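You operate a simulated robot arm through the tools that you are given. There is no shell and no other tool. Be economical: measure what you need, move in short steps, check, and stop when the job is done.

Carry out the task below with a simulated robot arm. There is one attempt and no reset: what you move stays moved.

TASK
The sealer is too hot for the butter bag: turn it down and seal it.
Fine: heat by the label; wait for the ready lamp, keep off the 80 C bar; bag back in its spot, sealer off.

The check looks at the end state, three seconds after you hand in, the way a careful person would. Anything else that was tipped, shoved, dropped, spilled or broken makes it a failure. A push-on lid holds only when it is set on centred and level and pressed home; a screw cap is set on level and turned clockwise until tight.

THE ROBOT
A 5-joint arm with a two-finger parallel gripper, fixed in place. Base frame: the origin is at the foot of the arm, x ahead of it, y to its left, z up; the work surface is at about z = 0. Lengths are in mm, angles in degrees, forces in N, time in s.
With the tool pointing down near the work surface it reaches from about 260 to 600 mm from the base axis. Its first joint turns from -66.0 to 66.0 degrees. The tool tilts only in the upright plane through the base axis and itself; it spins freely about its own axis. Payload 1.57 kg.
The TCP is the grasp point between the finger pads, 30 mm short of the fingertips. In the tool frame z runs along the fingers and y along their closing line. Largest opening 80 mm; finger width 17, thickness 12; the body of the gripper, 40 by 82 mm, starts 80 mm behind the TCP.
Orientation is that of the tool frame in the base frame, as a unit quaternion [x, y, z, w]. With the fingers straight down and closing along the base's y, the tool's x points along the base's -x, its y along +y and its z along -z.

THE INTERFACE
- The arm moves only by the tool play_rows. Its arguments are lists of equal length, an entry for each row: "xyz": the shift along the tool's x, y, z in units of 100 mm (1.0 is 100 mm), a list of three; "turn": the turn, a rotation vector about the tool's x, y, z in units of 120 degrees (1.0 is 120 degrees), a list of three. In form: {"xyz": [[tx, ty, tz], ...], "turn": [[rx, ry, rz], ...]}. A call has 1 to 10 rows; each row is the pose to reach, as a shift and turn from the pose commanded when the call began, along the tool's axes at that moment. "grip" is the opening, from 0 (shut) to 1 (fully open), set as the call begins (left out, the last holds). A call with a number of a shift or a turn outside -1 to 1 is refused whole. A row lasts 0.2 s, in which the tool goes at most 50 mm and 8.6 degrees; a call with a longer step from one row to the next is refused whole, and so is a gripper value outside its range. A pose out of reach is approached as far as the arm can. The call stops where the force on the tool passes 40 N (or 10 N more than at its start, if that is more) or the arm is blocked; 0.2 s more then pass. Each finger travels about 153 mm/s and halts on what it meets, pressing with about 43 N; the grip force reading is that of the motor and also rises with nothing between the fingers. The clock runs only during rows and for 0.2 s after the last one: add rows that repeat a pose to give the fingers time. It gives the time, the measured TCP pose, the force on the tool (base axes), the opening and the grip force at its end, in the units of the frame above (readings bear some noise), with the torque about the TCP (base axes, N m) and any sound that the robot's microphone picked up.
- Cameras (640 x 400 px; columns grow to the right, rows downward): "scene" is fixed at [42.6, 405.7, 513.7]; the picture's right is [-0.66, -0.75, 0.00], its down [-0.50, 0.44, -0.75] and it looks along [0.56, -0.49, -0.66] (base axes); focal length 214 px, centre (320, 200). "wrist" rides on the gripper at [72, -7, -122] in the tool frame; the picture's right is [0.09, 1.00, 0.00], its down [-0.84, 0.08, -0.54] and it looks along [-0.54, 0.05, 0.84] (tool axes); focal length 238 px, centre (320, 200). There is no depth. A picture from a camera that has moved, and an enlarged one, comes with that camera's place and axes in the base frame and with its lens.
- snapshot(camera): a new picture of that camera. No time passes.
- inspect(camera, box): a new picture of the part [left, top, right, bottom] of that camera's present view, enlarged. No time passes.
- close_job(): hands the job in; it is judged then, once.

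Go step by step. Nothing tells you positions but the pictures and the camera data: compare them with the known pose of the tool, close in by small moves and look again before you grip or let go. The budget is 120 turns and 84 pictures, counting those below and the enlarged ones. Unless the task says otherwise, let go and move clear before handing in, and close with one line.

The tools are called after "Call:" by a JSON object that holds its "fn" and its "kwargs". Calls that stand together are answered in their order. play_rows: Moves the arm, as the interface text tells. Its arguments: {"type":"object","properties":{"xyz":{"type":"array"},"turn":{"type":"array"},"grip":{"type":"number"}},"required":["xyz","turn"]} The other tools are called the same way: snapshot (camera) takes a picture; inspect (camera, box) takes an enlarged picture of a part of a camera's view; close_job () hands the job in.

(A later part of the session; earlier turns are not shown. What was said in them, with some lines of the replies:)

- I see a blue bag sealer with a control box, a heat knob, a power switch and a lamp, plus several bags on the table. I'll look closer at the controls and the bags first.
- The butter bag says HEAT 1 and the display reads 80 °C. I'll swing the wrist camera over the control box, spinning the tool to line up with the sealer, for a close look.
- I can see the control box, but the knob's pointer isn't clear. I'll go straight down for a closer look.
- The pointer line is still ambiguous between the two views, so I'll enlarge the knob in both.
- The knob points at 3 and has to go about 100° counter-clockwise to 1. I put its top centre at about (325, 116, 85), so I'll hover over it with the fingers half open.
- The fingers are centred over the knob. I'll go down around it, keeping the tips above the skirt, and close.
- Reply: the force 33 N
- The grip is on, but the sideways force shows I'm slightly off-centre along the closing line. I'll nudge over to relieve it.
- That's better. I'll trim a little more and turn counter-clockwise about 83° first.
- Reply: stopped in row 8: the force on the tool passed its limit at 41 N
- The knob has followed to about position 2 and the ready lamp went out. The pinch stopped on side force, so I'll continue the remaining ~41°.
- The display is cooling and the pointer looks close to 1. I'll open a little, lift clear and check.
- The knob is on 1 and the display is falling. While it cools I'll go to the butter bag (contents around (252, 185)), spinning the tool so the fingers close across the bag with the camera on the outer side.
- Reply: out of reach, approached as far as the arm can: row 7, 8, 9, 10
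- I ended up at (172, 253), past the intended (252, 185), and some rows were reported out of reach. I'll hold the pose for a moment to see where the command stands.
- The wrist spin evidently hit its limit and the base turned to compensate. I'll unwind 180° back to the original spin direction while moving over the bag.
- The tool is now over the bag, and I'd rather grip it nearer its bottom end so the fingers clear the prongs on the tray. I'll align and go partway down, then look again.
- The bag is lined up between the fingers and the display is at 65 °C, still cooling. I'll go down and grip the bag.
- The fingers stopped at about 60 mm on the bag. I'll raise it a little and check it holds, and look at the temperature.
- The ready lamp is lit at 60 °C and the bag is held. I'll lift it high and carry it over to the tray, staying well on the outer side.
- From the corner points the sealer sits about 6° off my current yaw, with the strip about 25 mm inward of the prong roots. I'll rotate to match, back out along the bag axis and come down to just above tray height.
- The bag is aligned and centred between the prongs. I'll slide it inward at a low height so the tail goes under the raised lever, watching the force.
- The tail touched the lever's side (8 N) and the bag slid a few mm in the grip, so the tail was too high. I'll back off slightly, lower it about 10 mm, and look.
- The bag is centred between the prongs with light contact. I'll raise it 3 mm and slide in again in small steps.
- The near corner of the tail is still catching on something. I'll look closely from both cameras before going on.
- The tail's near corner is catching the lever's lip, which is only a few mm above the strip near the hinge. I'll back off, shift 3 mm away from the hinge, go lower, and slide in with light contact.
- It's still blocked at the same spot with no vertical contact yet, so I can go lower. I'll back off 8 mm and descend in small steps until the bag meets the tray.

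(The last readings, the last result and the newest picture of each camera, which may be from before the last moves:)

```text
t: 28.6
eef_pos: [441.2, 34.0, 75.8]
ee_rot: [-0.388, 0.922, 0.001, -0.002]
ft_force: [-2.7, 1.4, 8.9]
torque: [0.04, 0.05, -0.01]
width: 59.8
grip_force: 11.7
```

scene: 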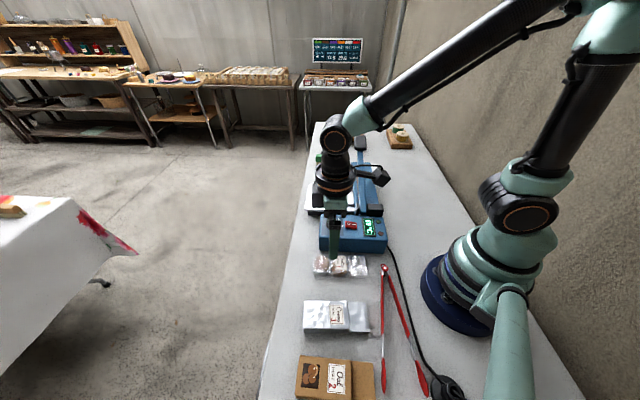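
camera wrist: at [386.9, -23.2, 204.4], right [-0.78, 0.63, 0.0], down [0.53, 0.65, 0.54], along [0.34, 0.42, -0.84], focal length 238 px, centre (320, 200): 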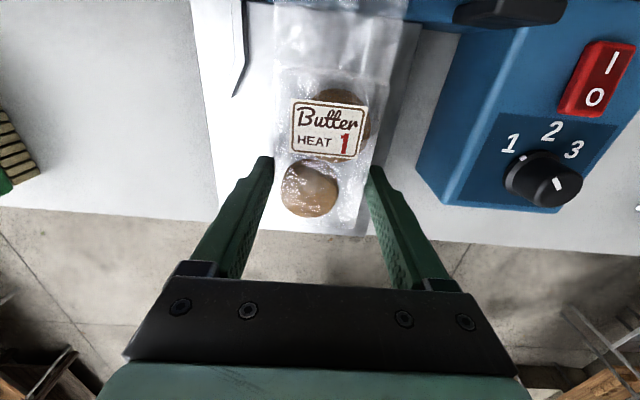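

The bag is on the tray now, with the force centred under the grip. I'll ease up about 1 mm and slide in.

Call:
{"fn": "play_rows", "kwargs": {"xyz": [[0, 0, -0.012], [0.08, 0, -0.012], [0.14, 0, -0.012], [0.18, 0, -0.012]], "turn": [[0, 0, 0], [0, 0, 0], [0, 0, 0], [0, 0, 0]]}}

Call:
{"fn": "inspect", "kwargs": {"camera": "scene", "box": [320, 172, 384, 212]}}

Call:
{"fn": "snapshot", "kwargs": {"camera": "wrist"}}

```text
t: 29.6
eef_pos: [428.7, 21.5, 76.8]
ee_rot: [-0.388, 0.922, 0.001, -0.001]
ft_force: [7.9, 3.3, 0.7]
torque: [0.1, -0.13, -0.06]
width: 59.9
grip_force: 12.4
```

```text
10.00 times, centred on (352, 192) of scene
camera zoom: at [42.6, 405.7, 513.7], right [-0.66, -0.75, 0.0], down [-0.5, 0.44, -0.75], along [0.56, -0.49, -0.66], focal length 2145 px, centre (0, 280)
```

zoom: 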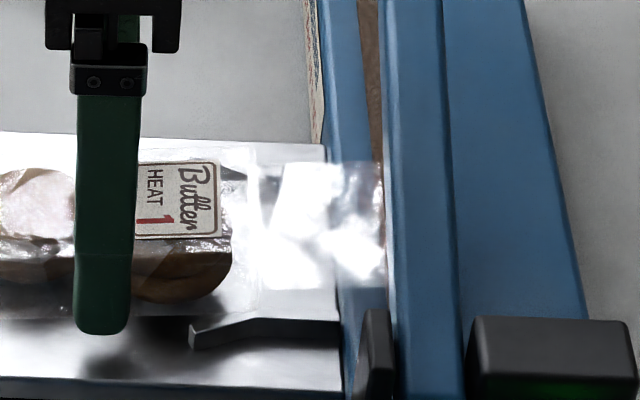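

```text
40 pictures are left
camera wrist: at [381.6, -32.6, 199.7], right [-0.78, 0.63, 0.0], down [0.53, 0.65, 0.54], along [0.34, 0.42, -0.84], focal length 238 px, centre (320, 200)
```

wrist: 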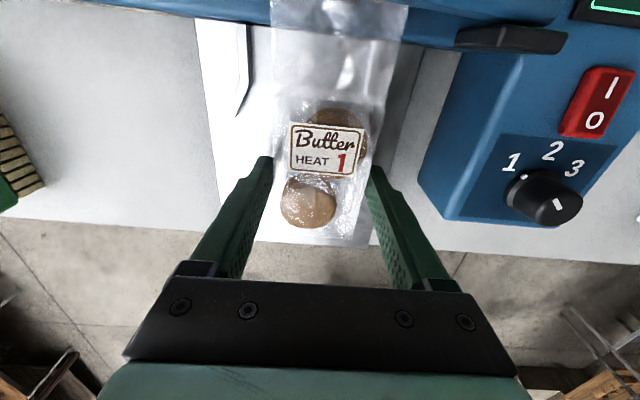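

The bag is resting on the tray but the tail won't go further at this height. I'll let go here, go up, and look along the gap between the lever and the strip from the far end.

Call:
{"fn": "play_rows", "kwargs": {"xyz": [[-0.02, 0, 0.008], [-0.02, 0, 0.008], [-0.02, 0, 0.008], [-0.02, 0, -0.3], [-0.02, 0, -0.7], [-0.02, 0, -1.0]], "turn": [[0, 0, 0], [0, 0, 0], [0, 0, 0], [0, 0, 0], [0, 0, 0], [0, 0, 0]], "grip": 1}}

Call:
{"fn": "snapshot", "kwargs": {"camera": "wrist"}}

Call:
{"fn": "inspect", "kwargs": {"camera": "scene", "box": [320, 172, 384, 212]}}

```text
t: 31.0
eef_pos: [429.2, 23.1, 177.3]
ee_rot: [-0.388, 0.922, 0.001, -0.003]
ft_force: [-0.3, 0.5, -0.2]
torque: [0.02, -0.03, 0.0]
width: 80.3
grip_force: 0.1
```

```text
39 pictures are left
camera wrist: at [383.2, -32.4, 300.3], right [-0.78, 0.63, 0.01], down [0.53, 0.65, 0.54], along [0.34, 0.42, -0.84], focal length 238 px, centre (320, 200)
```

wrist: 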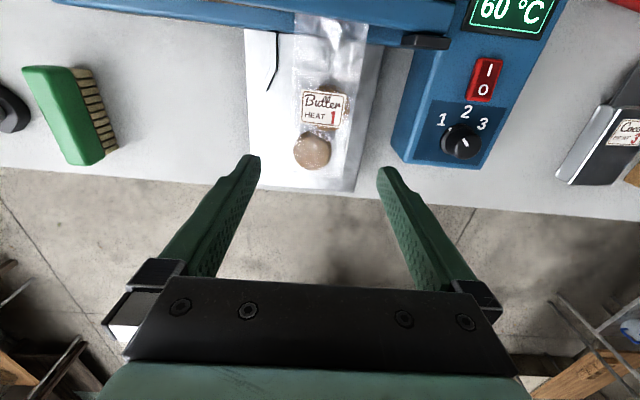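

```text
10.00 times, centred on (352, 192) of scene
camera zoom: at [42.6, 405.7, 513.7], right [-0.66, -0.75, 0.0], down [-0.5, 0.44, -0.75], along [0.56, -0.49, -0.66], focal length 2145 px, centre (0, 280)
```

zoom: 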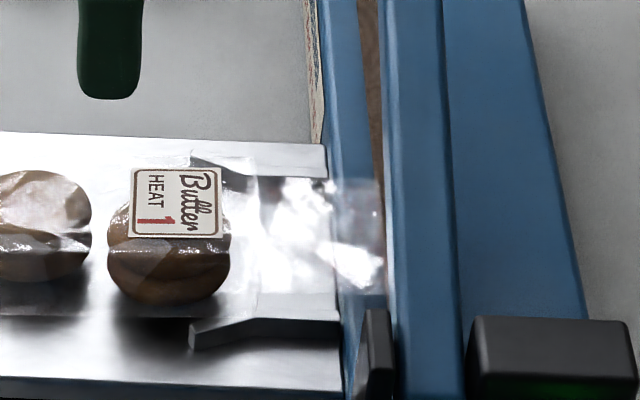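

On release the bag settled several mm lower, so gripping had been lifting it. Now it lies flat, so I can push it in from its outer end; I'll look closely to find that end.

Call:
{"fn": "inspect", "kwargs": {"camera": "wrist", "box": [230, 0, 450, 200]}}

```text
2.00 times, centred on (340, 100) of wrist
camera zoom: at [383.2, -32.4, 300.3], right [-0.78, 0.63, 0.01], down [0.53, 0.65, 0.54], along [0.34, 0.42, -0.84], focal length 477 px, centre (280, 400)
```

zoom: 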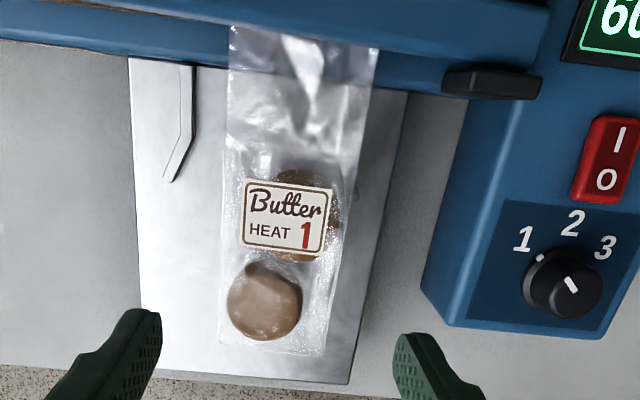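

This view shows the bag sits about 10 mm too close to the hinge, right against the near prong. I'll re-grip lightly on the tray, slide it sideways away from the hinge, and then inward.

Call:
{"fn": "play_rows", "kwargs": {"xyz": [[0, 0, 0.4], [0, 0, 0.8], [0, 0, 0.96], [0, 0, 0.995]], "turn": [[0, 0, 0], [0, 0, 0], [0, 0, 0], [0, 0, 0]]}}

Call:
{"fn": "play_rows", "kwargs": {"xyz": [[0, 0, 0], [0, 0, 0], [-0.06, 0, 0], [-0.06, -0.05, 0], [-0.06, -0.1, 0]], "turn": [[0, 0, 0], [0, 0, 0], [0, 0, 0], [0, 0, 0], [0, 0, 0]], "grip": 0.7}}

Call:
{"fn": "inspect", "kwargs": {"camera": "scene", "box": [320, 172, 384, 212]}}

Call:
{"fn": "snapshot", "kwargs": {"camera": "wrist"}}

```text
t: 32.0
eef_pos: [429.2, 20.9, 75.9]
ee_rot: [-0.388, 0.922, 0.0, -0.003]
ft_force: [0.6, 0.1, 0.7]
torque: [-0.02, 0.01, 0.01]
width: 79.9
grip_force: 0.0
```

```text
t: 33.2
eef_pos: [441.4, 18.5, 76.1]
ee_rot: [-0.388, 0.922, 0.0, -0.003]
ft_force: [-0.3, 0.4, -0.5]
torque: [-0.04, 0.0, 0.0]
width: 59.6
grip_force: 12.0
```

```text
10.00 times, centred on (352, 192) of scene
camera zoom: at [42.6, 405.7, 513.7], right [-0.66, -0.75, 0.0], down [-0.5, 0.44, -0.75], along [0.56, -0.49, -0.66], focal length 2145 px, centre (0, 280)
```

zoom: 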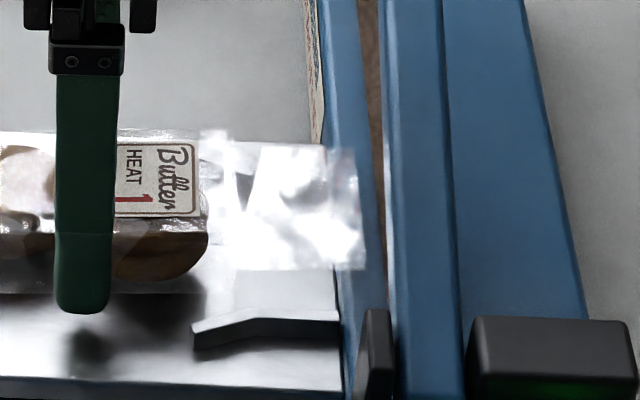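

```text
35 pictures are left
camera wrist: at [393.9, -35.3, 199.1], right [-0.78, 0.63, 0.0], down [0.53, 0.65, 0.54], along [0.34, 0.42, -0.84], focal length 238 px, centre (320, 200)
```

wrist: 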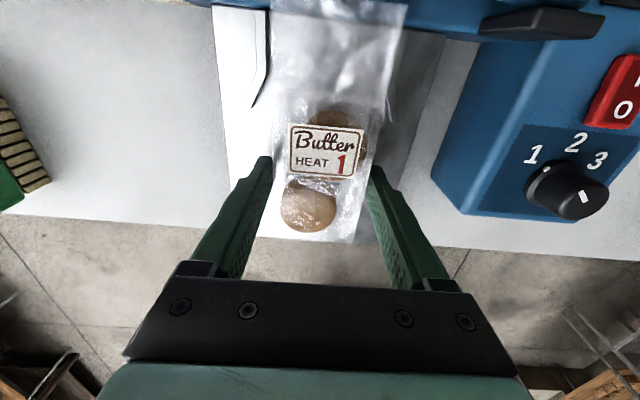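

Correcting for the prongs lying at tray level, the bag needs to come back about 6 mm to be centred. Then I'll release it, so the tail lies flat, and move closed fingers behind its outer end to push.

Call:
{"fn": "play_rows", "kwargs": {"xyz": [[0, 0.035, 0], [0, 0.065, 0], [0, 0.065, 0]], "turn": [[0, 0, 0], [0, 0, 0], [0, 0, 0]]}}

Call:
{"fn": "play_rows", "kwargs": {"xyz": [[0, 0, 0], [0, 0, 0], [0, 0, -0.3], [0, 0, -0.7], [0, 0, -1.0]], "turn": [[0, 0, 0], [0, 0, 0], [0, 0, 0], [0, 0, 0], [0, 0, 0]], "grip": 1}}

Call:
{"fn": "inspect", "kwargs": {"camera": "wrist", "box": [230, 0, 450, 200]}}

Call:
{"fn": "inspect", "kwargs": {"camera": "scene", "box": [320, 172, 384, 212]}}

```text
t: 34.0
eef_pos: [435.9, 23.7, 76.2]
ee_rot: [-0.387, 0.922, 0.0, -0.003]
ft_force: [-0.8, 0.3, -0.9]
torque: [0.01, -0.04, -0.01]
width: 59.5
grip_force: 11.7
```

```text
t: 35.2
eef_pos: [435.6, 23.3, 177.5]
ee_rot: [-0.387, 0.922, 0.001, -0.003]
ft_force: [-0.1, -0.4, 0.3]
torque: [-0.03, 0.01, 0.0]
width: 80.1
grip_force: 0.0
```

```text
2.00 times, centred on (340, 100) of wrist
camera zoom: at [388.5, -30.8, 299.4], right [-0.78, 0.63, 0.01], down [0.53, 0.65, 0.54], along [0.34, 0.42, -0.84], focal length 477 px, centre (280, 400)
```

zoom: 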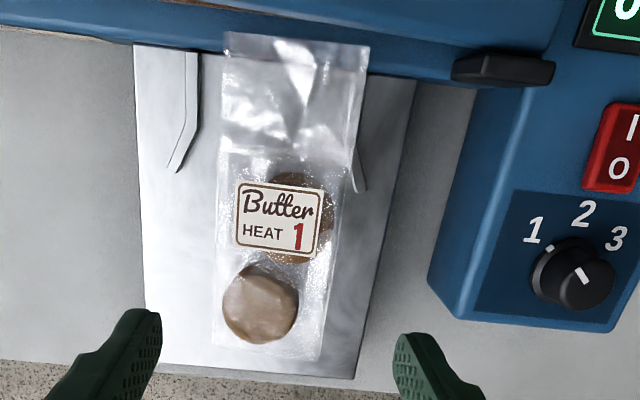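

```text
10.00 times, centred on (352, 192) of scene
camera zoom: at [42.6, 405.7, 513.7], right [-0.66, -0.75, 0.0], down [-0.5, 0.44, -0.75], along [0.56, -0.49, -0.66], focal length 2145 px, centre (0, 280)
```

zoom: 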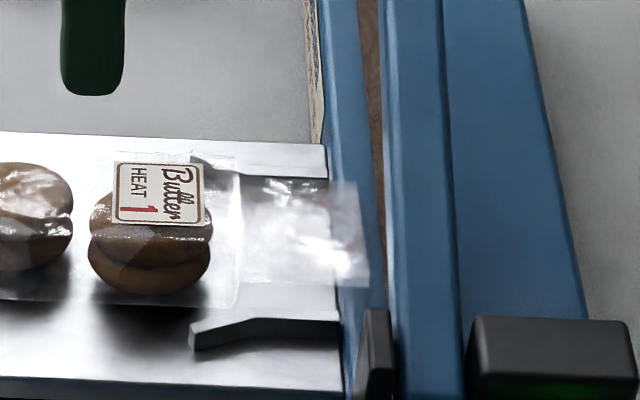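

With the bag flat, both prongs show, and the straight-down view says it needs 6 mm back away from the hinge. The tail floats about 14 mm above the tray, so gripping had lifted it into the lever. I'll re-centre, release, and go behind the bag to push.

Call:
{"fn": "play_rows", "kwargs": {"xyz": [[0, 0, 0.4], [0, 0, 0.8], [0, 0, 0.97], [0, 0, 1.0]], "turn": [[0, 0, 0], [0, 0, 0], [0, 0, 0], [0, 0, 0]]}}

Call:
{"fn": "play_rows", "kwargs": {"xyz": [[0, 0, 0], [0, 0, 0], [0, -0.035, 0], [0, -0.065, 0], [0, -0.065, 0]], "turn": [[0, 0, 0], [0, 0, 0], [0, 0, 0], [0, 0, 0], [0, 0, 0]], "grip": 0.7}}

Call:
{"fn": "play_rows", "kwargs": {"xyz": [[0, 0, 0], [0, 0, 0], [0, 0, -0.3], [0, 0, -0.6], [-0.3, 0, -0.6], [-0.6, 0, -0.6], [-0.78, 0, -0.6]], "turn": [[0, 0, 0], [0, 0, 0], [0, 0, 0], [0, 0, 0], [0, 0, 0], [0, 0, 0], [0, 0, 0]], "grip": 1}}

Call:
{"fn": "snapshot", "kwargs": {"camera": "wrist"}}

```text
t: 36.2
eef_pos: [434.8, 23.6, 76.7]
ee_rot: [-0.388, 0.922, 0.001, -0.002]
ft_force: [0.3, 0.9, 0.1]
torque: [-0.03, 0.0, 0.0]
width: 80.0
grip_force: 0.1
```

```text
t: 37.4
eef_pos: [439.4, 19.3, 76.7]
ee_rot: [-0.388, 0.922, 0.0, -0.003]
ft_force: [0.1, -0.2, -0.7]
torque: [-0.01, -0.01, -0.03]
width: 59.5
grip_force: 12.0
```

```text
t: 39.0
eef_pos: [495.6, 76.5, 138.4]
ee_rot: [-0.387, 0.922, 0.0, -0.004]
ft_force: [0.1, -0.1, -1.2]
torque: [-0.02, 0.03, 0.02]
width: 80.1
grip_force: 0.0
```

```text
32 pictures are left
camera wrist: at [448.6, 22.1, 261.5], right [-0.78, 0.63, 0.0], down [0.53, 0.65, 0.54], along [0.34, 0.42, -0.84], focal length 238 px, centre (320, 200)
```

wrist: 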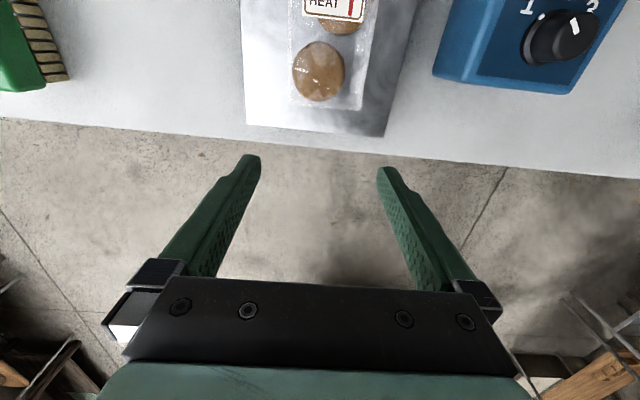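

The bag's outer end is at about (472, 59). I'll close the fingers, go down behind it and push inward gently, checking partway.

Call:
{"fn": "play_rows", "kwargs": {"xyz": [[0, 0.03, 0], [0, 0.03, 0], [0, 0.03, 0.3], [0, 0.03, 0.6], [0.15, 0.03, 0.6], [0.25, 0.03, 0.6], [0.31, 0.03, 0.6]], "turn": [[0, 0, 0], [0, 0, 0], [0, 0, 0], [0, 0, 0], [0, 0, 0], [0, 0, 0], [0, 0, 0]], "grip": 0}}

Call:
{"fn": "inspect", "kwargs": {"camera": "scene", "box": [310, 165, 390, 215]}}

Call:
{"fn": "snapshot", "kwargs": {"camera": "wrist"}}

```text
t: 40.6
eef_pos: [471.8, 56.2, 77.8]
ee_rot: [-0.388, 0.922, 0.001, -0.002]
ft_force: [0.1, 0.8, -0.6]
torque: [0.0, -0.05, 0.03]
width: 0.0
grip_force: 21.3
```

```text
8.00 times, centred on (350, 190) of scene
camera zoom: at [42.6, 405.7, 513.7], right [-0.66, -0.75, 0.0], down [-0.5, 0.44, -0.75], along [0.56, -0.49, -0.66], focal length 1716 px, centre (80, 280)
```

zoom: 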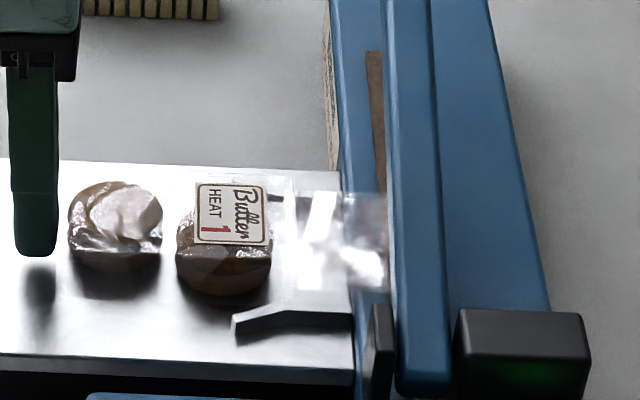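

```text
30 pictures are left
camera wrist: at [423.7, 0.6, 200.2], right [-0.78, 0.63, 0.0], down [0.53, 0.65, 0.54], along [0.34, 0.42, -0.84], focal length 238 px, centre (320, 200)
```

wrist: 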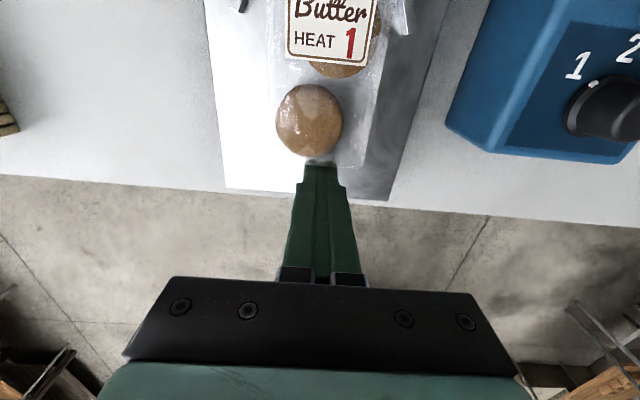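

It pushes cleanly and the tail has reached the lever's edge. I'll push on another 14 mm and see whether it passes under.

Call:
{"fn": "play_rows", "kwargs": {"xyz": [[0.05, 0, 0], [0.1, 0, 0], [0.14, 0, 0]], "turn": [[0, 0, 0], [0, 0, 0], [0, 0, 0]]}}

Call:
{"fn": "inspect", "kwargs": {"camera": "scene", "box": [310, 165, 390, 215]}}

```text
t: 41.4
eef_pos: [461.7, 45.8, 77.7]
ee_rot: [-0.388, 0.922, 0.001, -0.003]
ft_force: [-0.3, 1.0, 0.3]
torque: [-0.01, -0.01, 0.02]
width: 0.1
grip_force: 20.9
```

```text
8.00 times, centred on (350, 190) of scene
camera zoom: at [42.6, 405.7, 513.7], right [-0.66, -0.75, 0.0], down [-0.5, 0.44, -0.75], along [0.56, -0.49, -0.66], focal length 1716 px, centre (80, 280)
```

zoom: 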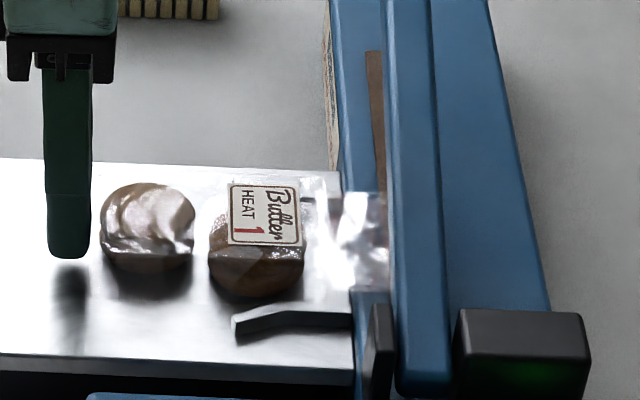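

The tail is now passing under the lever without resistance. I'll push 4 mm more so the strip crosses mid-tail, then back off and rise.

Call:
{"fn": "play_rows", "kwargs": {"xyz": [[0.04, 0, 0], [0.04, 0, 0], [-0.15, 0, 0], [-0.3, 0, -0.3], [-0.3, 0, -0.7], [-0.3, 0, -1.0]], "turn": [[0, 0, 0], [0, 0, 0], [0, 0, 0], [0, 0, 0], [0, 0, 0], [0, 0, 0]]}}

Call:
{"fn": "inspect", "kwargs": {"camera": "scene", "box": [310, 165, 390, 215]}}

Call:
{"fn": "inspect", "kwargs": {"camera": "scene", "box": [310, 110, 410, 190]}}

```text
t: 42.8
eef_pos: [482.6, 67.4, 176.9]
ee_rot: [-0.388, 0.922, 0.001, -0.003]
ft_force: [-0.3, -0.5, 0.8]
torque: [-0.01, 0.01, -0.01]
width: 0.0
grip_force: 20.8
```

```text
8.00 times, centred on (350, 190) of scene
camera zoom: at [42.6, 405.7, 513.7], right [-0.66, -0.75, 0.0], down [-0.5, 0.44, -0.75], along [0.56, -0.49, -0.66], focal length 1716 px, centre (80, 280)
```

zoom: 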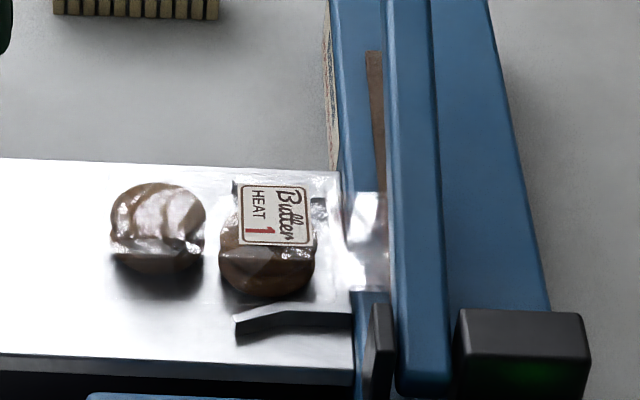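

```text
5.00 times, centred on (360, 150) of scene
camera zoom: at [42.6, 405.7, 513.7], right [-0.66, -0.75, 0.0], down [-0.5, 0.44, -0.75], along [0.56, -0.49, -0.66], focal length 1072 px, centre (120, 450)
```

zoom: 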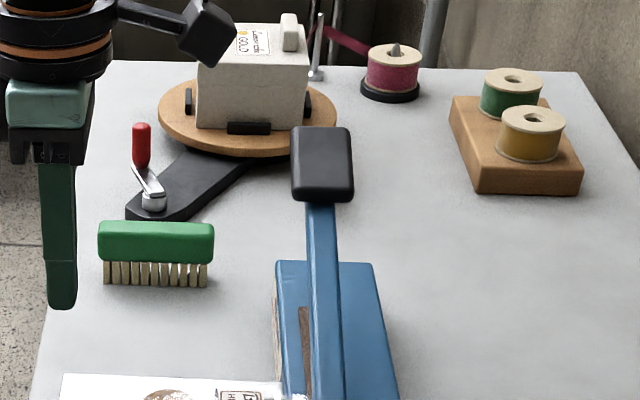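

The bag lies between the prongs with its tail under the lever and across the strip. Next I'll go high over to the lever's black handle.

Call:
{"fn": "play_rows", "kwargs": {"xyz": [[0, 0, -0.35], [0, 0, -0.65], [0.29, -0.31, -0.65], [0.58, -0.62, -0.65], [0.86, -0.93, -0.65]], "turn": [[0, 0, 0], [0, 0, 0], [0, 0, 0], [0, 0, 0], [0, 0, 0]]}}

Call:
{"fn": "play_rows", "kwargs": {"xyz": [[0.2, -0.2, 0], [0.4, -0.4, 0], [0.6, -0.6, 0]], "turn": [[0, 0, 0], [0, 0, 0], [0, 0, 0]]}}

Call:
{"fn": "snapshot", "kwargs": {"camera": "wrist"}}

```text
t: 44.0
eef_pos: [488.9, -56.1, 239.8]
ee_rot: [-0.388, 0.922, 0.001, -0.002]
ft_force: [0.1, -0.7, -0.4]
torque: [0.01, 0.02, -0.03]
width: 0.0
grip_force: 20.8
```

```text
t: 44.8
eef_pos: [490.8, -144.5, 241.8]
ee_rot: [-0.388, 0.922, 0.002, -0.001]
ft_force: [-0.3, 0.1, -0.3]
torque: [0.01, 0.03, 0.01]
width: 0.0
grip_force: 21.7
```

```text
26 pictures are left
camera wrist: at [443.6, -199.6, 364.1], right [-0.78, 0.63, 0.01], down [0.53, 0.65, 0.54], along [0.34, 0.42, -0.84], focal length 238 px, centre (320, 200)
```

wrist: 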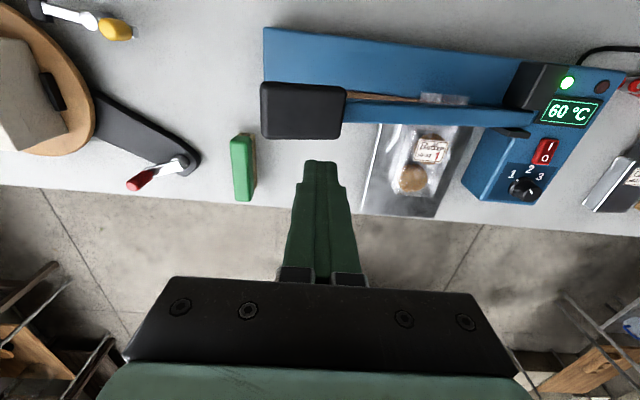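

The handle's top centre is at about (483, -175, 155), and the lamp is still lit at 60 °C. I'll go above it, then press down in steps.

Call:
{"fn": "play_rows", "kwargs": {"xyz": [[0.14, -0.08, 0.1], [0.272, -0.158, 0.25], [0.272, -0.158, 0.45], [0.272, -0.158, 0.52], [0.272, -0.158, 0.6]], "turn": [[0, 0, 0], [0, 0, 0], [0, 0, 0], [0, 0, 0], [0, 0, 0]]}}

Call:
{"fn": "inspect", "kwargs": {"camera": "scene", "box": [310, 110, 410, 210]}}

```text
t: 46.0
eef_pos: [482.8, -174.7, 180.4]
ee_rot: [-0.387, 0.922, 0.002, -0.002]
ft_force: [0.5, -1.0, 0.5]
torque: [-0.04, -0.04, 0.01]
width: 0.2
grip_force: 21.7
```

```text
4.00 times, centred on (360, 160) of scene
camera zoom: at [42.6, 405.7, 513.7], right [-0.66, -0.75, 0.0], down [-0.5, 0.44, -0.75], along [0.56, -0.49, -0.66], focal length 858 px, centre (160, 360)
```

zoom: 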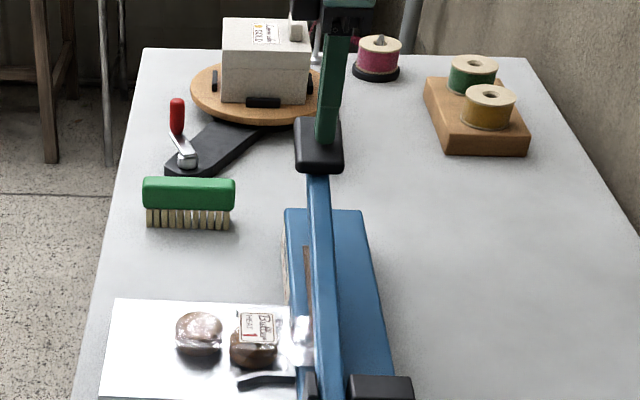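

The fingertips sit right over the handle's centre. I'll press down in small steps.

Call:
{"fn": "play_rows", "kwargs": {"xyz": [[0, 0, 0.1], [0, 0, 0.2], [0, 0, 0.3], [0, 0, 0.4]], "turn": [[0, 0, 0], [0, 0, 0], [0, 0, 0], [0, 0, 0]]}}

Call:
{"fn": "inspect", "kwargs": {"camera": "scene", "box": [310, 110, 410, 210]}}

```text
t: 47.0
eef_pos: [483.3, -175.5, 140.1]
ee_rot: [-0.388, 0.922, 0.002, -0.002]
ft_force: [1.0, 0.4, 0.9]
torque: [-0.01, 0.0, 0.02]
width: 0.0
grip_force: 21.4
```

```text
4.00 times, centred on (360, 160) of scene
camera zoom: at [42.6, 405.7, 513.7], right [-0.66, -0.75, 0.0], down [-0.5, 0.44, -0.75], along [0.56, -0.49, -0.66], focal length 858 px, centre (160, 360)
```

zoom: 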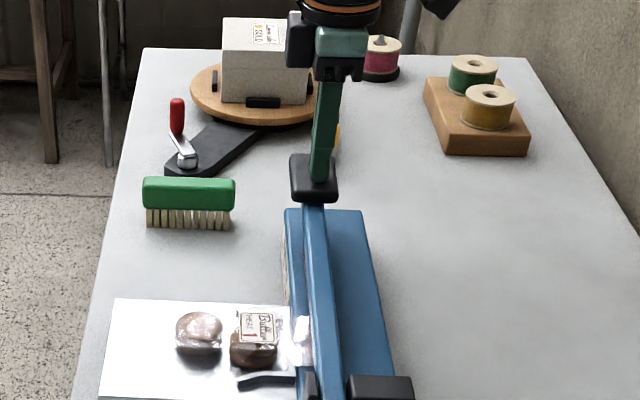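

The lever is coming down easily. I'll continue until it bears on the strip.

Call:
{"fn": "play_rows", "kwargs": {"xyz": [[0, 0, 0.07], [0, 0, 0.14], [0, 0, 0.2], [0, 0, 0.25], [0, 0, 0.3]], "turn": [[0, 0, 0], [0, 0, 0], [0, 0, 0], [0, 0, 0], [0, 0, 0]]}}

Call:
{"fn": "inspect", "kwargs": {"camera": "scene", "box": [310, 130, 410, 240]}}

```text
t: 47.8
eef_pos: [483.6, -174.3, 132.0]
ee_rot: [-0.388, 0.922, -0.001, 0.001]
ft_force: [-10.8, 4.7, 19.0]
torque: [0.01, 0.26, -0.02]
width: 0.0
grip_force: 20.7
stopped in row 3: the force on the tool passed its limit at 48 N (the readings are from after the stop); the commanded pose is now the measured one
```

```text
3.64 times, centred on (360, 185) of scene
camera zoom: at [42.5, 405.7, 513.7], right [-0.66, -0.75, 0.0], down [-0.5, 0.44, -0.75], along [0.56, -0.49, -0.66], focal length 780 px, centre (174, 254)
```

zoom: 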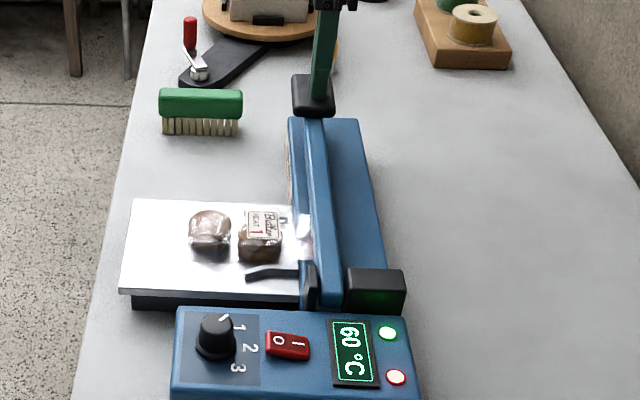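

The lever is closed and the red sealing lamp has come on. I'll hold it down.

Call:
{"fn": "play_rows", "kwargs": {"xyz": [[0, 0, 0.01], [0, 0, 0.01], [0, 0, 0.01], [0, 0, 0.01], [0, 0, 0.01], [0, 0, 0.01], [0, 0, 0.01], [0, 0, 0.01], [0, 0, 0.01], [0, 0, 0.01]], "turn": [[0, 0, 0], [0, 0, 0], [0, 0, 0], [0, 0, 0], [0, 0, 0], [0, 0, 0], [0, 0, 0], [0, 0, 0], [0, 0, 0], [0, 0, 0]]}}

Call:
{"fn": "inspect", "kwargs": {"camera": "scene", "box": [310, 130, 410, 240]}}

```text
t: 50.0
eef_pos: [484.4, -177.1, 130.7]
ee_rot: [-0.387, 0.922, -0.002, 0.001]
ft_force: [-9.8, 1.8, 34.6]
torque: [-0.15, 0.2, -0.04]
width: 0.0
grip_force: 22.0
```

```text
3.64 times, centred on (360, 185) of scene
camera zoom: at [42.5, 405.8, 513.7], right [-0.66, -0.75, 0.0], down [-0.5, 0.44, -0.75], along [0.56, -0.49, -0.66], focal length 780 px, centre (174, 254)
```

zoom: 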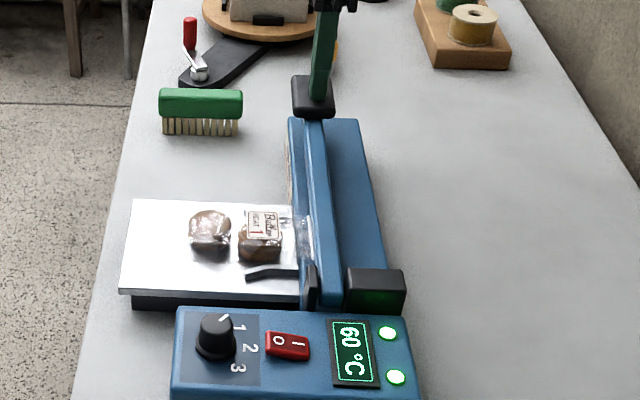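

The second lamp has turned green, so the seal is done. I'll raise the fingers so the lever opens.

Call:
{"fn": "play_rows", "kwargs": {"xyz": [[0, 0, -0.15], [0, 0, -0.3], [0, 0, -0.5], [0, 0, -0.75], [0, 0, -1.0]], "turn": [[0, 0, 0], [0, 0, 0], [0, 0, 0], [0, 0, 0], [0, 0, 0]]}}

Call:
{"fn": "inspect", "kwargs": {"camera": "scene", "box": [310, 130, 410, 240]}}

```text
t: 51.2
eef_pos: [482.2, -175.8, 230.7]
ee_rot: [-0.387, 0.922, 0.0, 0.001]
ft_force: [0.1, 0.2, 0.2]
torque: [-0.03, 0.0, 0.03]
width: 0.0
grip_force: 21.3
```

```text
3.64 times, centred on (360, 185) of scene
camera zoom: at [42.6, 405.7, 513.7], right [-0.66, -0.75, 0.0], down [-0.5, 0.44, -0.75], along [0.56, -0.49, -0.66], focal length 780 px, centre (174, 254)
```

zoom: 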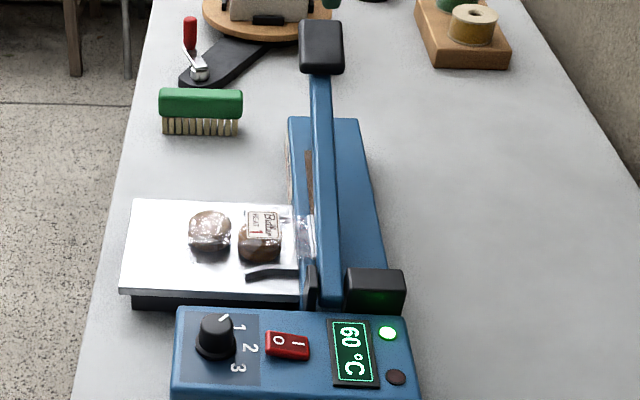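

The lever is back up and the bag stayed put. I'll return above the bag with the fingers open and check it.

Call:
{"fn": "play_rows", "kwargs": {"xyz": [[-0.2, 0.28, 0], [-0.4, 0.56, 0], [-0.6, 0.84, 0]], "turn": [[0, 0, 0], [0, 0, 0], [0, 0, 0]], "grip": 1}}

Call:
{"fn": "play_rows", "kwargs": {"xyz": [[-0.2, 0.3, 0], [-0.35, 0.6, 0], [-0.45, 0.86, 0.2], [-0.45, 0.86, 0.53]], "turn": [[0, 0, 0], [0, 0, 0], [0, 0, 0], [0, 0, 0]]}}

Call:
{"fn": "inspect", "kwargs": {"camera": "wrist", "box": [230, 0, 450, 200]}}

```text
t: 52.0
eef_pos: [463.3, -74.3, 230.1]
ee_rot: [-0.388, 0.922, 0.0, 0.001]
ft_force: [-0.1, -0.6, -0.2]
torque: [-0.02, 0.03, 0.03]
width: 80.0
grip_force: 0.0
```

```text
t: 53.0
eef_pos: [435.4, 17.9, 175.0]
ee_rot: [-0.388, 0.922, 0.0, 0.001]
ft_force: [-0.3, -0.7, 0.2]
torque: [0.0, 0.0, -0.02]
width: 79.9
grip_force: 0.0
```

```text
2.00 times, centred on (340, 100) of wrist
camera zoom: at [387.2, -35.7, 296.9], right [-0.78, 0.63, 0.0], down [0.53, 0.65, 0.54], along [0.34, 0.42, -0.84], focal length 477 px, centre (280, 400)
```

zoom: 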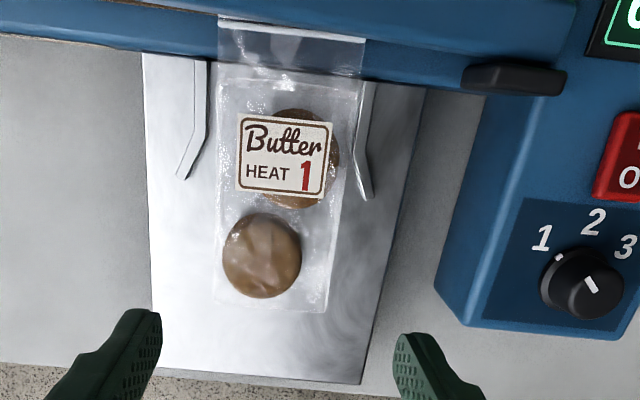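

A seal line shows across the tail, and the bag's end is 27 mm from the tool, the same grip spot as before. I'll go down, grip and draw it straight out.

Call:
{"fn": "play_rows", "kwargs": {"xyz": [[0, 0, 0.4], [0, 0, 0.8], [0, 0, 0.95], [0, 0, 0.985]], "turn": [[0, 0, 0], [0, 0, 0], [0, 0, 0], [0, 0, 0]]}}

Call:
{"fn": "play_rows", "kwargs": {"xyz": [[0, 0, 0], [0, 0, 0], [0, 0, 0]], "turn": [[0, 0, 0], [0, 0, 0], [0, 0, 0]], "grip": 0.5}}

Call:
{"fn": "play_rows", "kwargs": {"xyz": [[-0.15, 0, 0], [-0.3, 0, 0], [-0.45, 0, 0], [-0.6, 0, 0], [-0.6, 0, -0.3]], "turn": [[0, 0, 0], [0, 0, 0], [0, 0, 0], [0, 0, 0], [0, 0, 0]]}}

Call:
{"fn": "inspect", "kwargs": {"camera": "scene", "box": [300, 150, 400, 240]}}

Call:
{"fn": "snapshot", "kwargs": {"camera": "wrist"}}

```text
t: 54.0
eef_pos: [435.3, 17.2, 77.4]
ee_rot: [-0.388, 0.922, -0.001, 0.002]
ft_force: [-0.1, 0.2, 0.3]
torque: [0.0, -0.02, -0.01]
width: 80.2
grip_force: 0.0
```

```text
t: 54.8
eef_pos: [435.9, 17.0, 77.9]
ee_rot: [-0.388, 0.922, 0.0, 0.002]
ft_force: [0.4, -0.5, -0.1]
torque: [0.02, 0.0, 0.0]
width: 59.7
grip_force: 12.2
```

```text
t: 56.0
eef_pos: [478.5, 61.6, 109.1]
ee_rot: [-0.388, 0.922, 0.0, 0.0]
ft_force: [-0.3, -0.2, -1.3]
torque: [0.01, -0.01, 0.03]
width: 59.9
grip_force: 11.7
```

```text
4.44 times, centred on (350, 195) of scene
camera zoom: at [42.6, 405.7, 513.7], right [-0.66, -0.75, 0.0], down [-0.5, 0.44, -0.75], along [0.56, -0.49, -0.66], focal length 953 px, centre (187, 222)
```

zoom: 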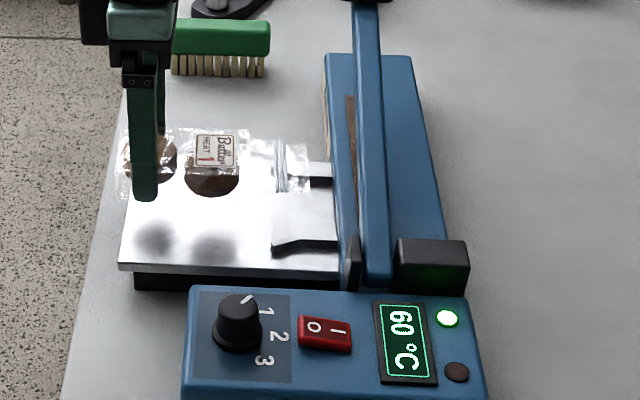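

```text
18 pictures are left
camera wrist: at [429.4, 6.6, 232.3], right [-0.78, 0.63, 0.0], down [0.53, 0.65, 0.54], along [0.34, 0.42, -0.84], focal length 238 px, centre (320, 200)
```

wrist: 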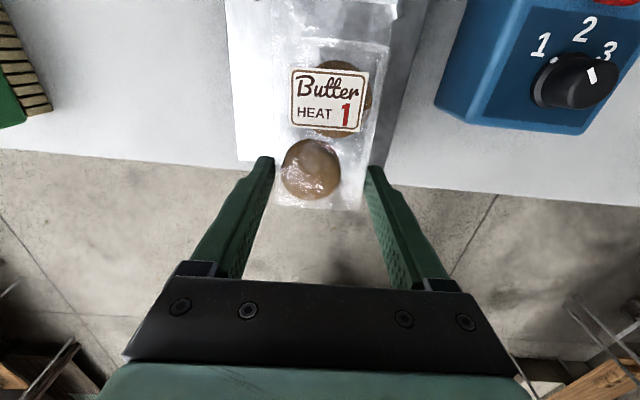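

The bag is out, sealed, and held the same way as at first. I'll carry it high back to its original spot and restore the original yaw.

Call:
{"fn": "play_rows", "kwargs": {"xyz": [[0, 0, -0.3], [0, 0, -0.55], [0.05, 0.3, -0.55], [0.1, 0.6, -0.55], [0.16, 0.9, -0.55]], "turn": [[0, 0, 0], [0, 0, 0], [0, 0, 0], [0, 0, 0], [0, 0, 0]]}}

Call:
{"fn": "play_rows", "kwargs": {"xyz": [[0.05, 0.3, 0], [0.1, 0.6, 0], [0.16, 0.9, 0]], "turn": [[0, 0, 0], [0, 0, 0], [0, 0, 0]]}}

Call:
{"fn": "play_rows", "kwargs": {"xyz": [[0.05, 0.3, 0], [0.114, 0.687, 0], [0.114, 0.687, 0.3], [0.114, 0.687, 0.7]], "turn": [[0, 0, -0.024], [0, 0, -0.048], [0, 0, -0.048], [0, 0, -0.048]]}}

Call:
{"fn": "inspect", "kwargs": {"camera": "scene", "box": [290, 200, 410, 300]}}

```text
t: 57.2
eef_pos: [399.3, 111.9, 163.4]
ee_rot: [-0.388, 0.922, -0.001, 0.001]
ft_force: [-0.1, -0.4, -0.9]
torque: [0.05, -0.03, 0.04]
width: 59.7
grip_force: 11.5
```

```text
t: 58.0
eef_pos: [325.7, 164.0, 162.8]
ee_rot: [-0.387, 0.922, 0.001, 0.001]
ft_force: [0.3, 0.9, -0.9]
torque: [0.04, -0.05, -0.03]
width: 59.7
grip_force: 12.4
```

```text
t: 59.0
eef_pos: [269.0, 203.5, 91.0]
ee_rot: [-0.434, 0.901, 0.001, 0.001]
ft_force: [0.0, -0.3, -1.3]
torque: [0.0, -0.02, -0.02]
width: 59.3
grip_force: 11.6
```

```text
4.00 times, centred on (350, 250) of scene
camera zoom: at [42.6, 405.7, 513.7], right [-0.66, -0.75, 0.0], down [-0.5, 0.44, -0.75], along [0.56, -0.49, -0.66], focal length 858 px, centre (200, 0)
```

zoom: 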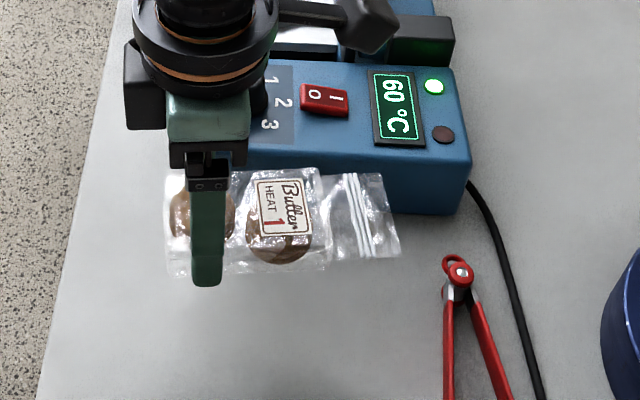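

The seal lines on the tail are clear. I'll lower the bag onto its old spot and let go.

Call:
{"fn": "play_rows", "kwargs": {"xyz": [[-0.02, 0, 0.25], [-0.02, 0, 0.45], [-0.02, 0, 0.53], [-0.02, 0, 0.565]], "turn": [[0, 0, 0], [0, 0, 0], [0, 0, 0], [0, 0, 0]]}}

Call:
{"fn": "play_rows", "kwargs": {"xyz": [[0, 0, 0], [0, 0, 0], [0, 0, -0.3], [0, 0, -0.7], [0, 0, -1.0]], "turn": [[0, 0, 0], [0, 0, 0], [0, 0, 0], [0, 0, 0], [0, 0, 0]], "grip": 1}}

Call:
{"fn": "inspect", "kwargs": {"camera": "scene", "box": [290, 200, 410, 275]}}

Call:
{"fn": "snapshot", "kwargs": {"camera": "wrist"}}

```text
t: 60.0
eef_pos: [270.7, 207.1, 36.9]
ee_rot: [-0.433, 0.901, 0.001, 0.001]
ft_force: [-2.0, 2.5, 8.0]
torque: [0.04, 0.05, -0.03]
width: 59.9
grip_force: 11.9
```

```text
t: 61.2
eef_pos: [271.8, 205.9, 136.4]
ee_rot: [-0.434, 0.901, 0.0, 0.0]
ft_force: [-0.3, -0.2, 0.5]
torque: [0.0, 0.03, -0.02]
width: 80.0
grip_force: 0.1
```

```text
5.33 times, centred on (350, 238) of scene
camera zoom: at [42.6, 405.7, 513.7], right [-0.66, -0.75, 0.0], down [-0.5, 0.44, -0.75], along [0.56, -0.49, -0.66], focal length 1144 px, centre (160, 0)
```

zoom: 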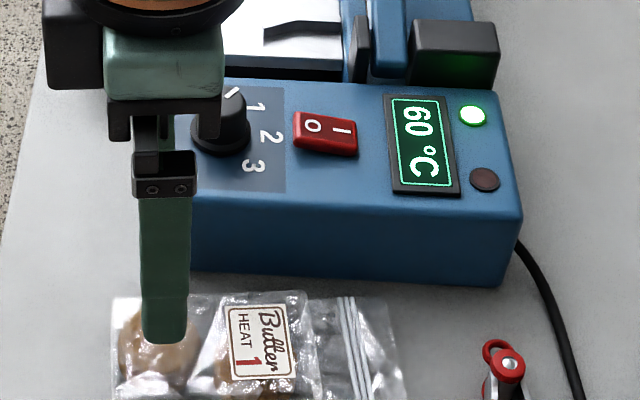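

```text
15 pictures are left
camera wrist: at [229.6, 146.7, 259.9], right [-0.84, 0.55, 0.0], down [0.46, 0.7, 0.54], along [0.3, 0.45, -0.84], focal length 238 px, centre (320, 200)
```

wrist: 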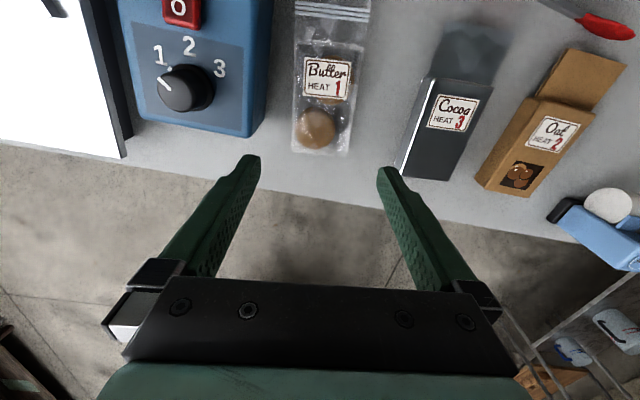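

The bag is back within a few mm of where it started. Next is the switch: its "O" end is around (291, 83), so I'll hover over it with closed fingers.

Call:
{"fn": "play_rows", "kwargs": {"xyz": [[0.2, -0.23, 0], [0.4, -0.46, 0], [0.6, -0.69, 0], [0.791, -0.915, 0], [0.791, -0.915, 0.2]], "turn": [[0, 0, 0], [0, 0, 0], [0, 0, 0], [0, 0, 0], [0, 0, 0]], "grip": 0}}

Call:
{"fn": "inspect", "kwargs": {"camera": "scene", "box": [320, 205, 376, 240]}}

Call:
{"fn": "inspect", "kwargs": {"camera": "wrist", "box": [240, 80, 400, 200]}}

```text
t: 62.4
eef_pos: [293.7, 85.4, 115.2]
ee_rot: [-0.434, 0.901, -0.001, 0.001]
ft_force: [0.0, 0.0, 0.3]
torque: [-0.01, 0.02, 0.02]
width: 0.0
grip_force: 21.7
```

```text
11.43 times, centred on (348, 222) of scene
camera zoom: at [42.6, 405.7, 513.7], right [-0.66, -0.75, 0.0], down [-0.5, 0.44, -0.75], along [0.56, -0.49, -0.66], focal length 2451 px, centre (0, -57)
```

zoom: 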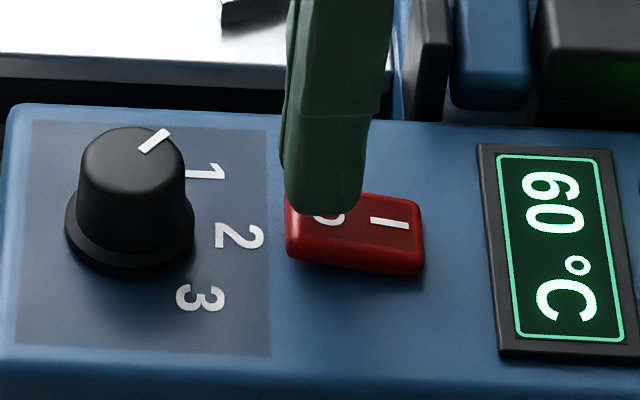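

```text
3.33 times, centred on (320, 140) of wrist
camera zoom: at [251.5, 26.6, 237.2], right [-0.84, 0.55, 0.0], down [0.46, 0.7, 0.54], along [0.3, 0.45, -0.84], focal length 794 px, centre (320, 400)
```

zoom: 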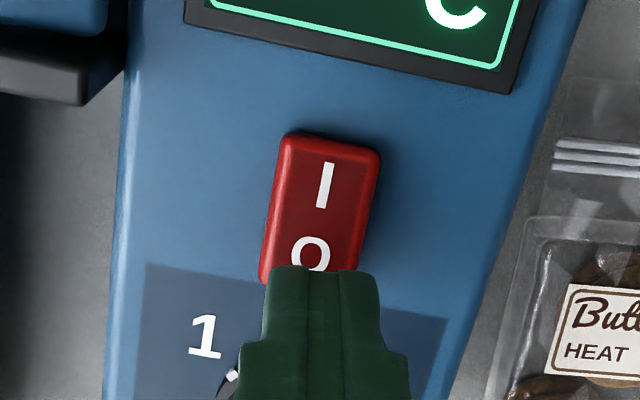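

The fingertips are over the "O" end and clear of the knob. I'll press down in small steps.

Call:
{"fn": "play_rows", "kwargs": {"xyz": [[0, 0, 0.06], [0, 0, 0.1], [0, 0, 0.13], [0, 0, 0.16]], "turn": [[0, 0, 0], [0, 0, 0], [0, 0, 0], [0, 0, 0]]}}

Call:
{"fn": "inspect", "kwargs": {"camera": "scene", "box": [320, 200, 392, 245]}}

```text
t: 63.4
eef_pos: [292.8, 88.5, 100.3]
ee_rot: [-0.433, 0.901, 0.0, 0.003]
ft_force: [-4.5, 5.7, 19.4]
torque: [0.07, 0.26, -0.08]
width: 0.0
grip_force: 21.5
```

```text
8.89 times, centred on (356, 222) of scene
camera zoom: at [42.6, 405.7, 513.8], right [-0.66, -0.75, 0.0], down [-0.5, 0.44, -0.75], along [0.56, -0.49, -0.66], focal length 1906 px, centre (0, 0)
```

zoom: 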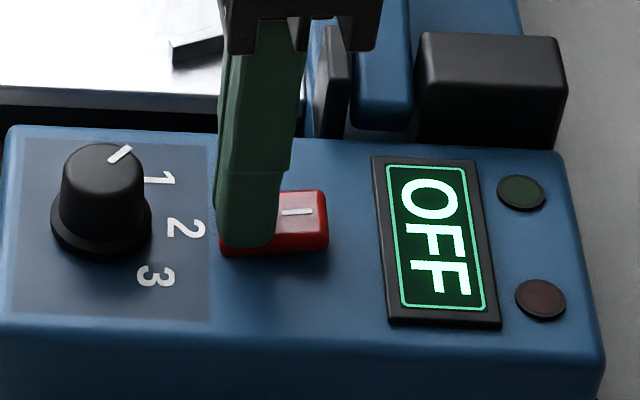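

The display reads OFF. I'll lift straight up and away and take a final look.

Call:
{"fn": "play_rows", "kwargs": {"xyz": [[0, 0, -0.15], [0, 0, -0.5], [0, 0, -1.0]], "turn": [[0, 0, 0], [0, 0, 0], [0, 0, 0]]}}

Call:
{"fn": "snapshot", "kwargs": {"camera": "scene"}}

Call:
{"fn": "inspect", "kwargs": {"camera": "scene", "box": [290, 200, 410, 275]}}

Call:
{"fn": "snapshot", "kwargs": {"camera": "wrist"}}

```text
t: 64.2
eef_pos: [290.3, 87.4, 199.0]
ee_rot: [-0.434, 0.901, 0.0, 0.001]
ft_force: [0.1, -0.7, -0.8]
torque: [-0.02, -0.01, 0.01]
width: 0.1
grip_force: 21.1
```

```text
11 pictures are left
```

scene: 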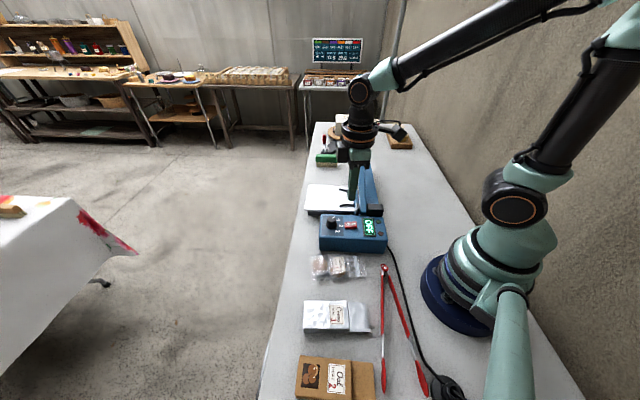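

```text
5.33 times, centred on (350, 238) of scene
camera zoom: at [42.6, 405.7, 513.7], right [-0.66, -0.75, 0.0], down [-0.5, 0.44, -0.75], along [0.56, -0.49, -0.66], focal length 1144 px, centre (160, 0)
```

zoom: 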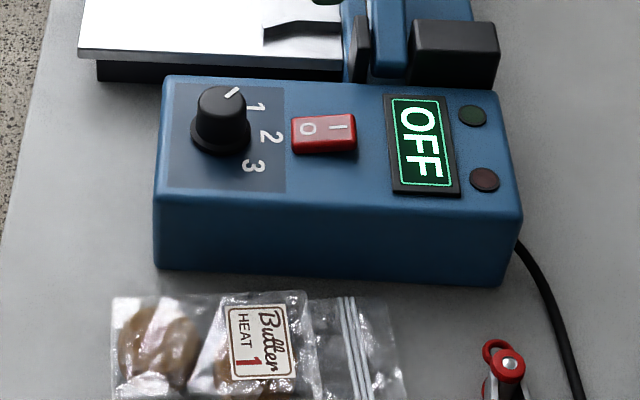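

```text
9 pictures are left
camera wrist: at [249.4, 28.8, 322.1], right [-0.84, 0.55, 0.0], down [0.46, 0.7, 0.54], along [0.3, 0.45, -0.84], focal length 238 px, centre (320, 200)
```

wrist: 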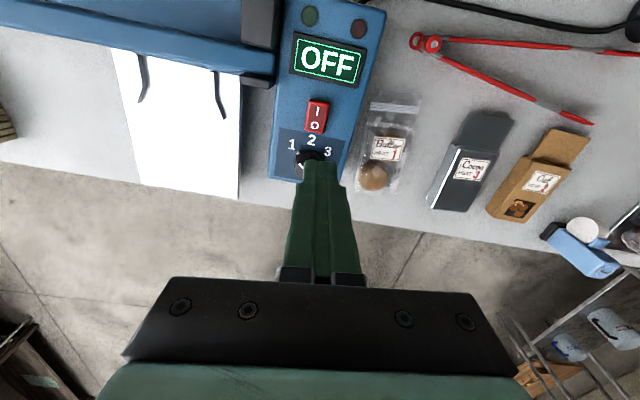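

The sealer is off, the knob is on 1, the lever is up, and the sealed bag is back in its place with nothing else disturbed. I'm handing in.

Call:
{"fn": "close_job", "kwargs": {}}

```text
The job is handed in.
```

I turned the sealer down to heat 1 and sealed the butter bag at 60 °C after the ready lamp came on; the bag is back within about 6 mm of its original spot and the sealer is off.
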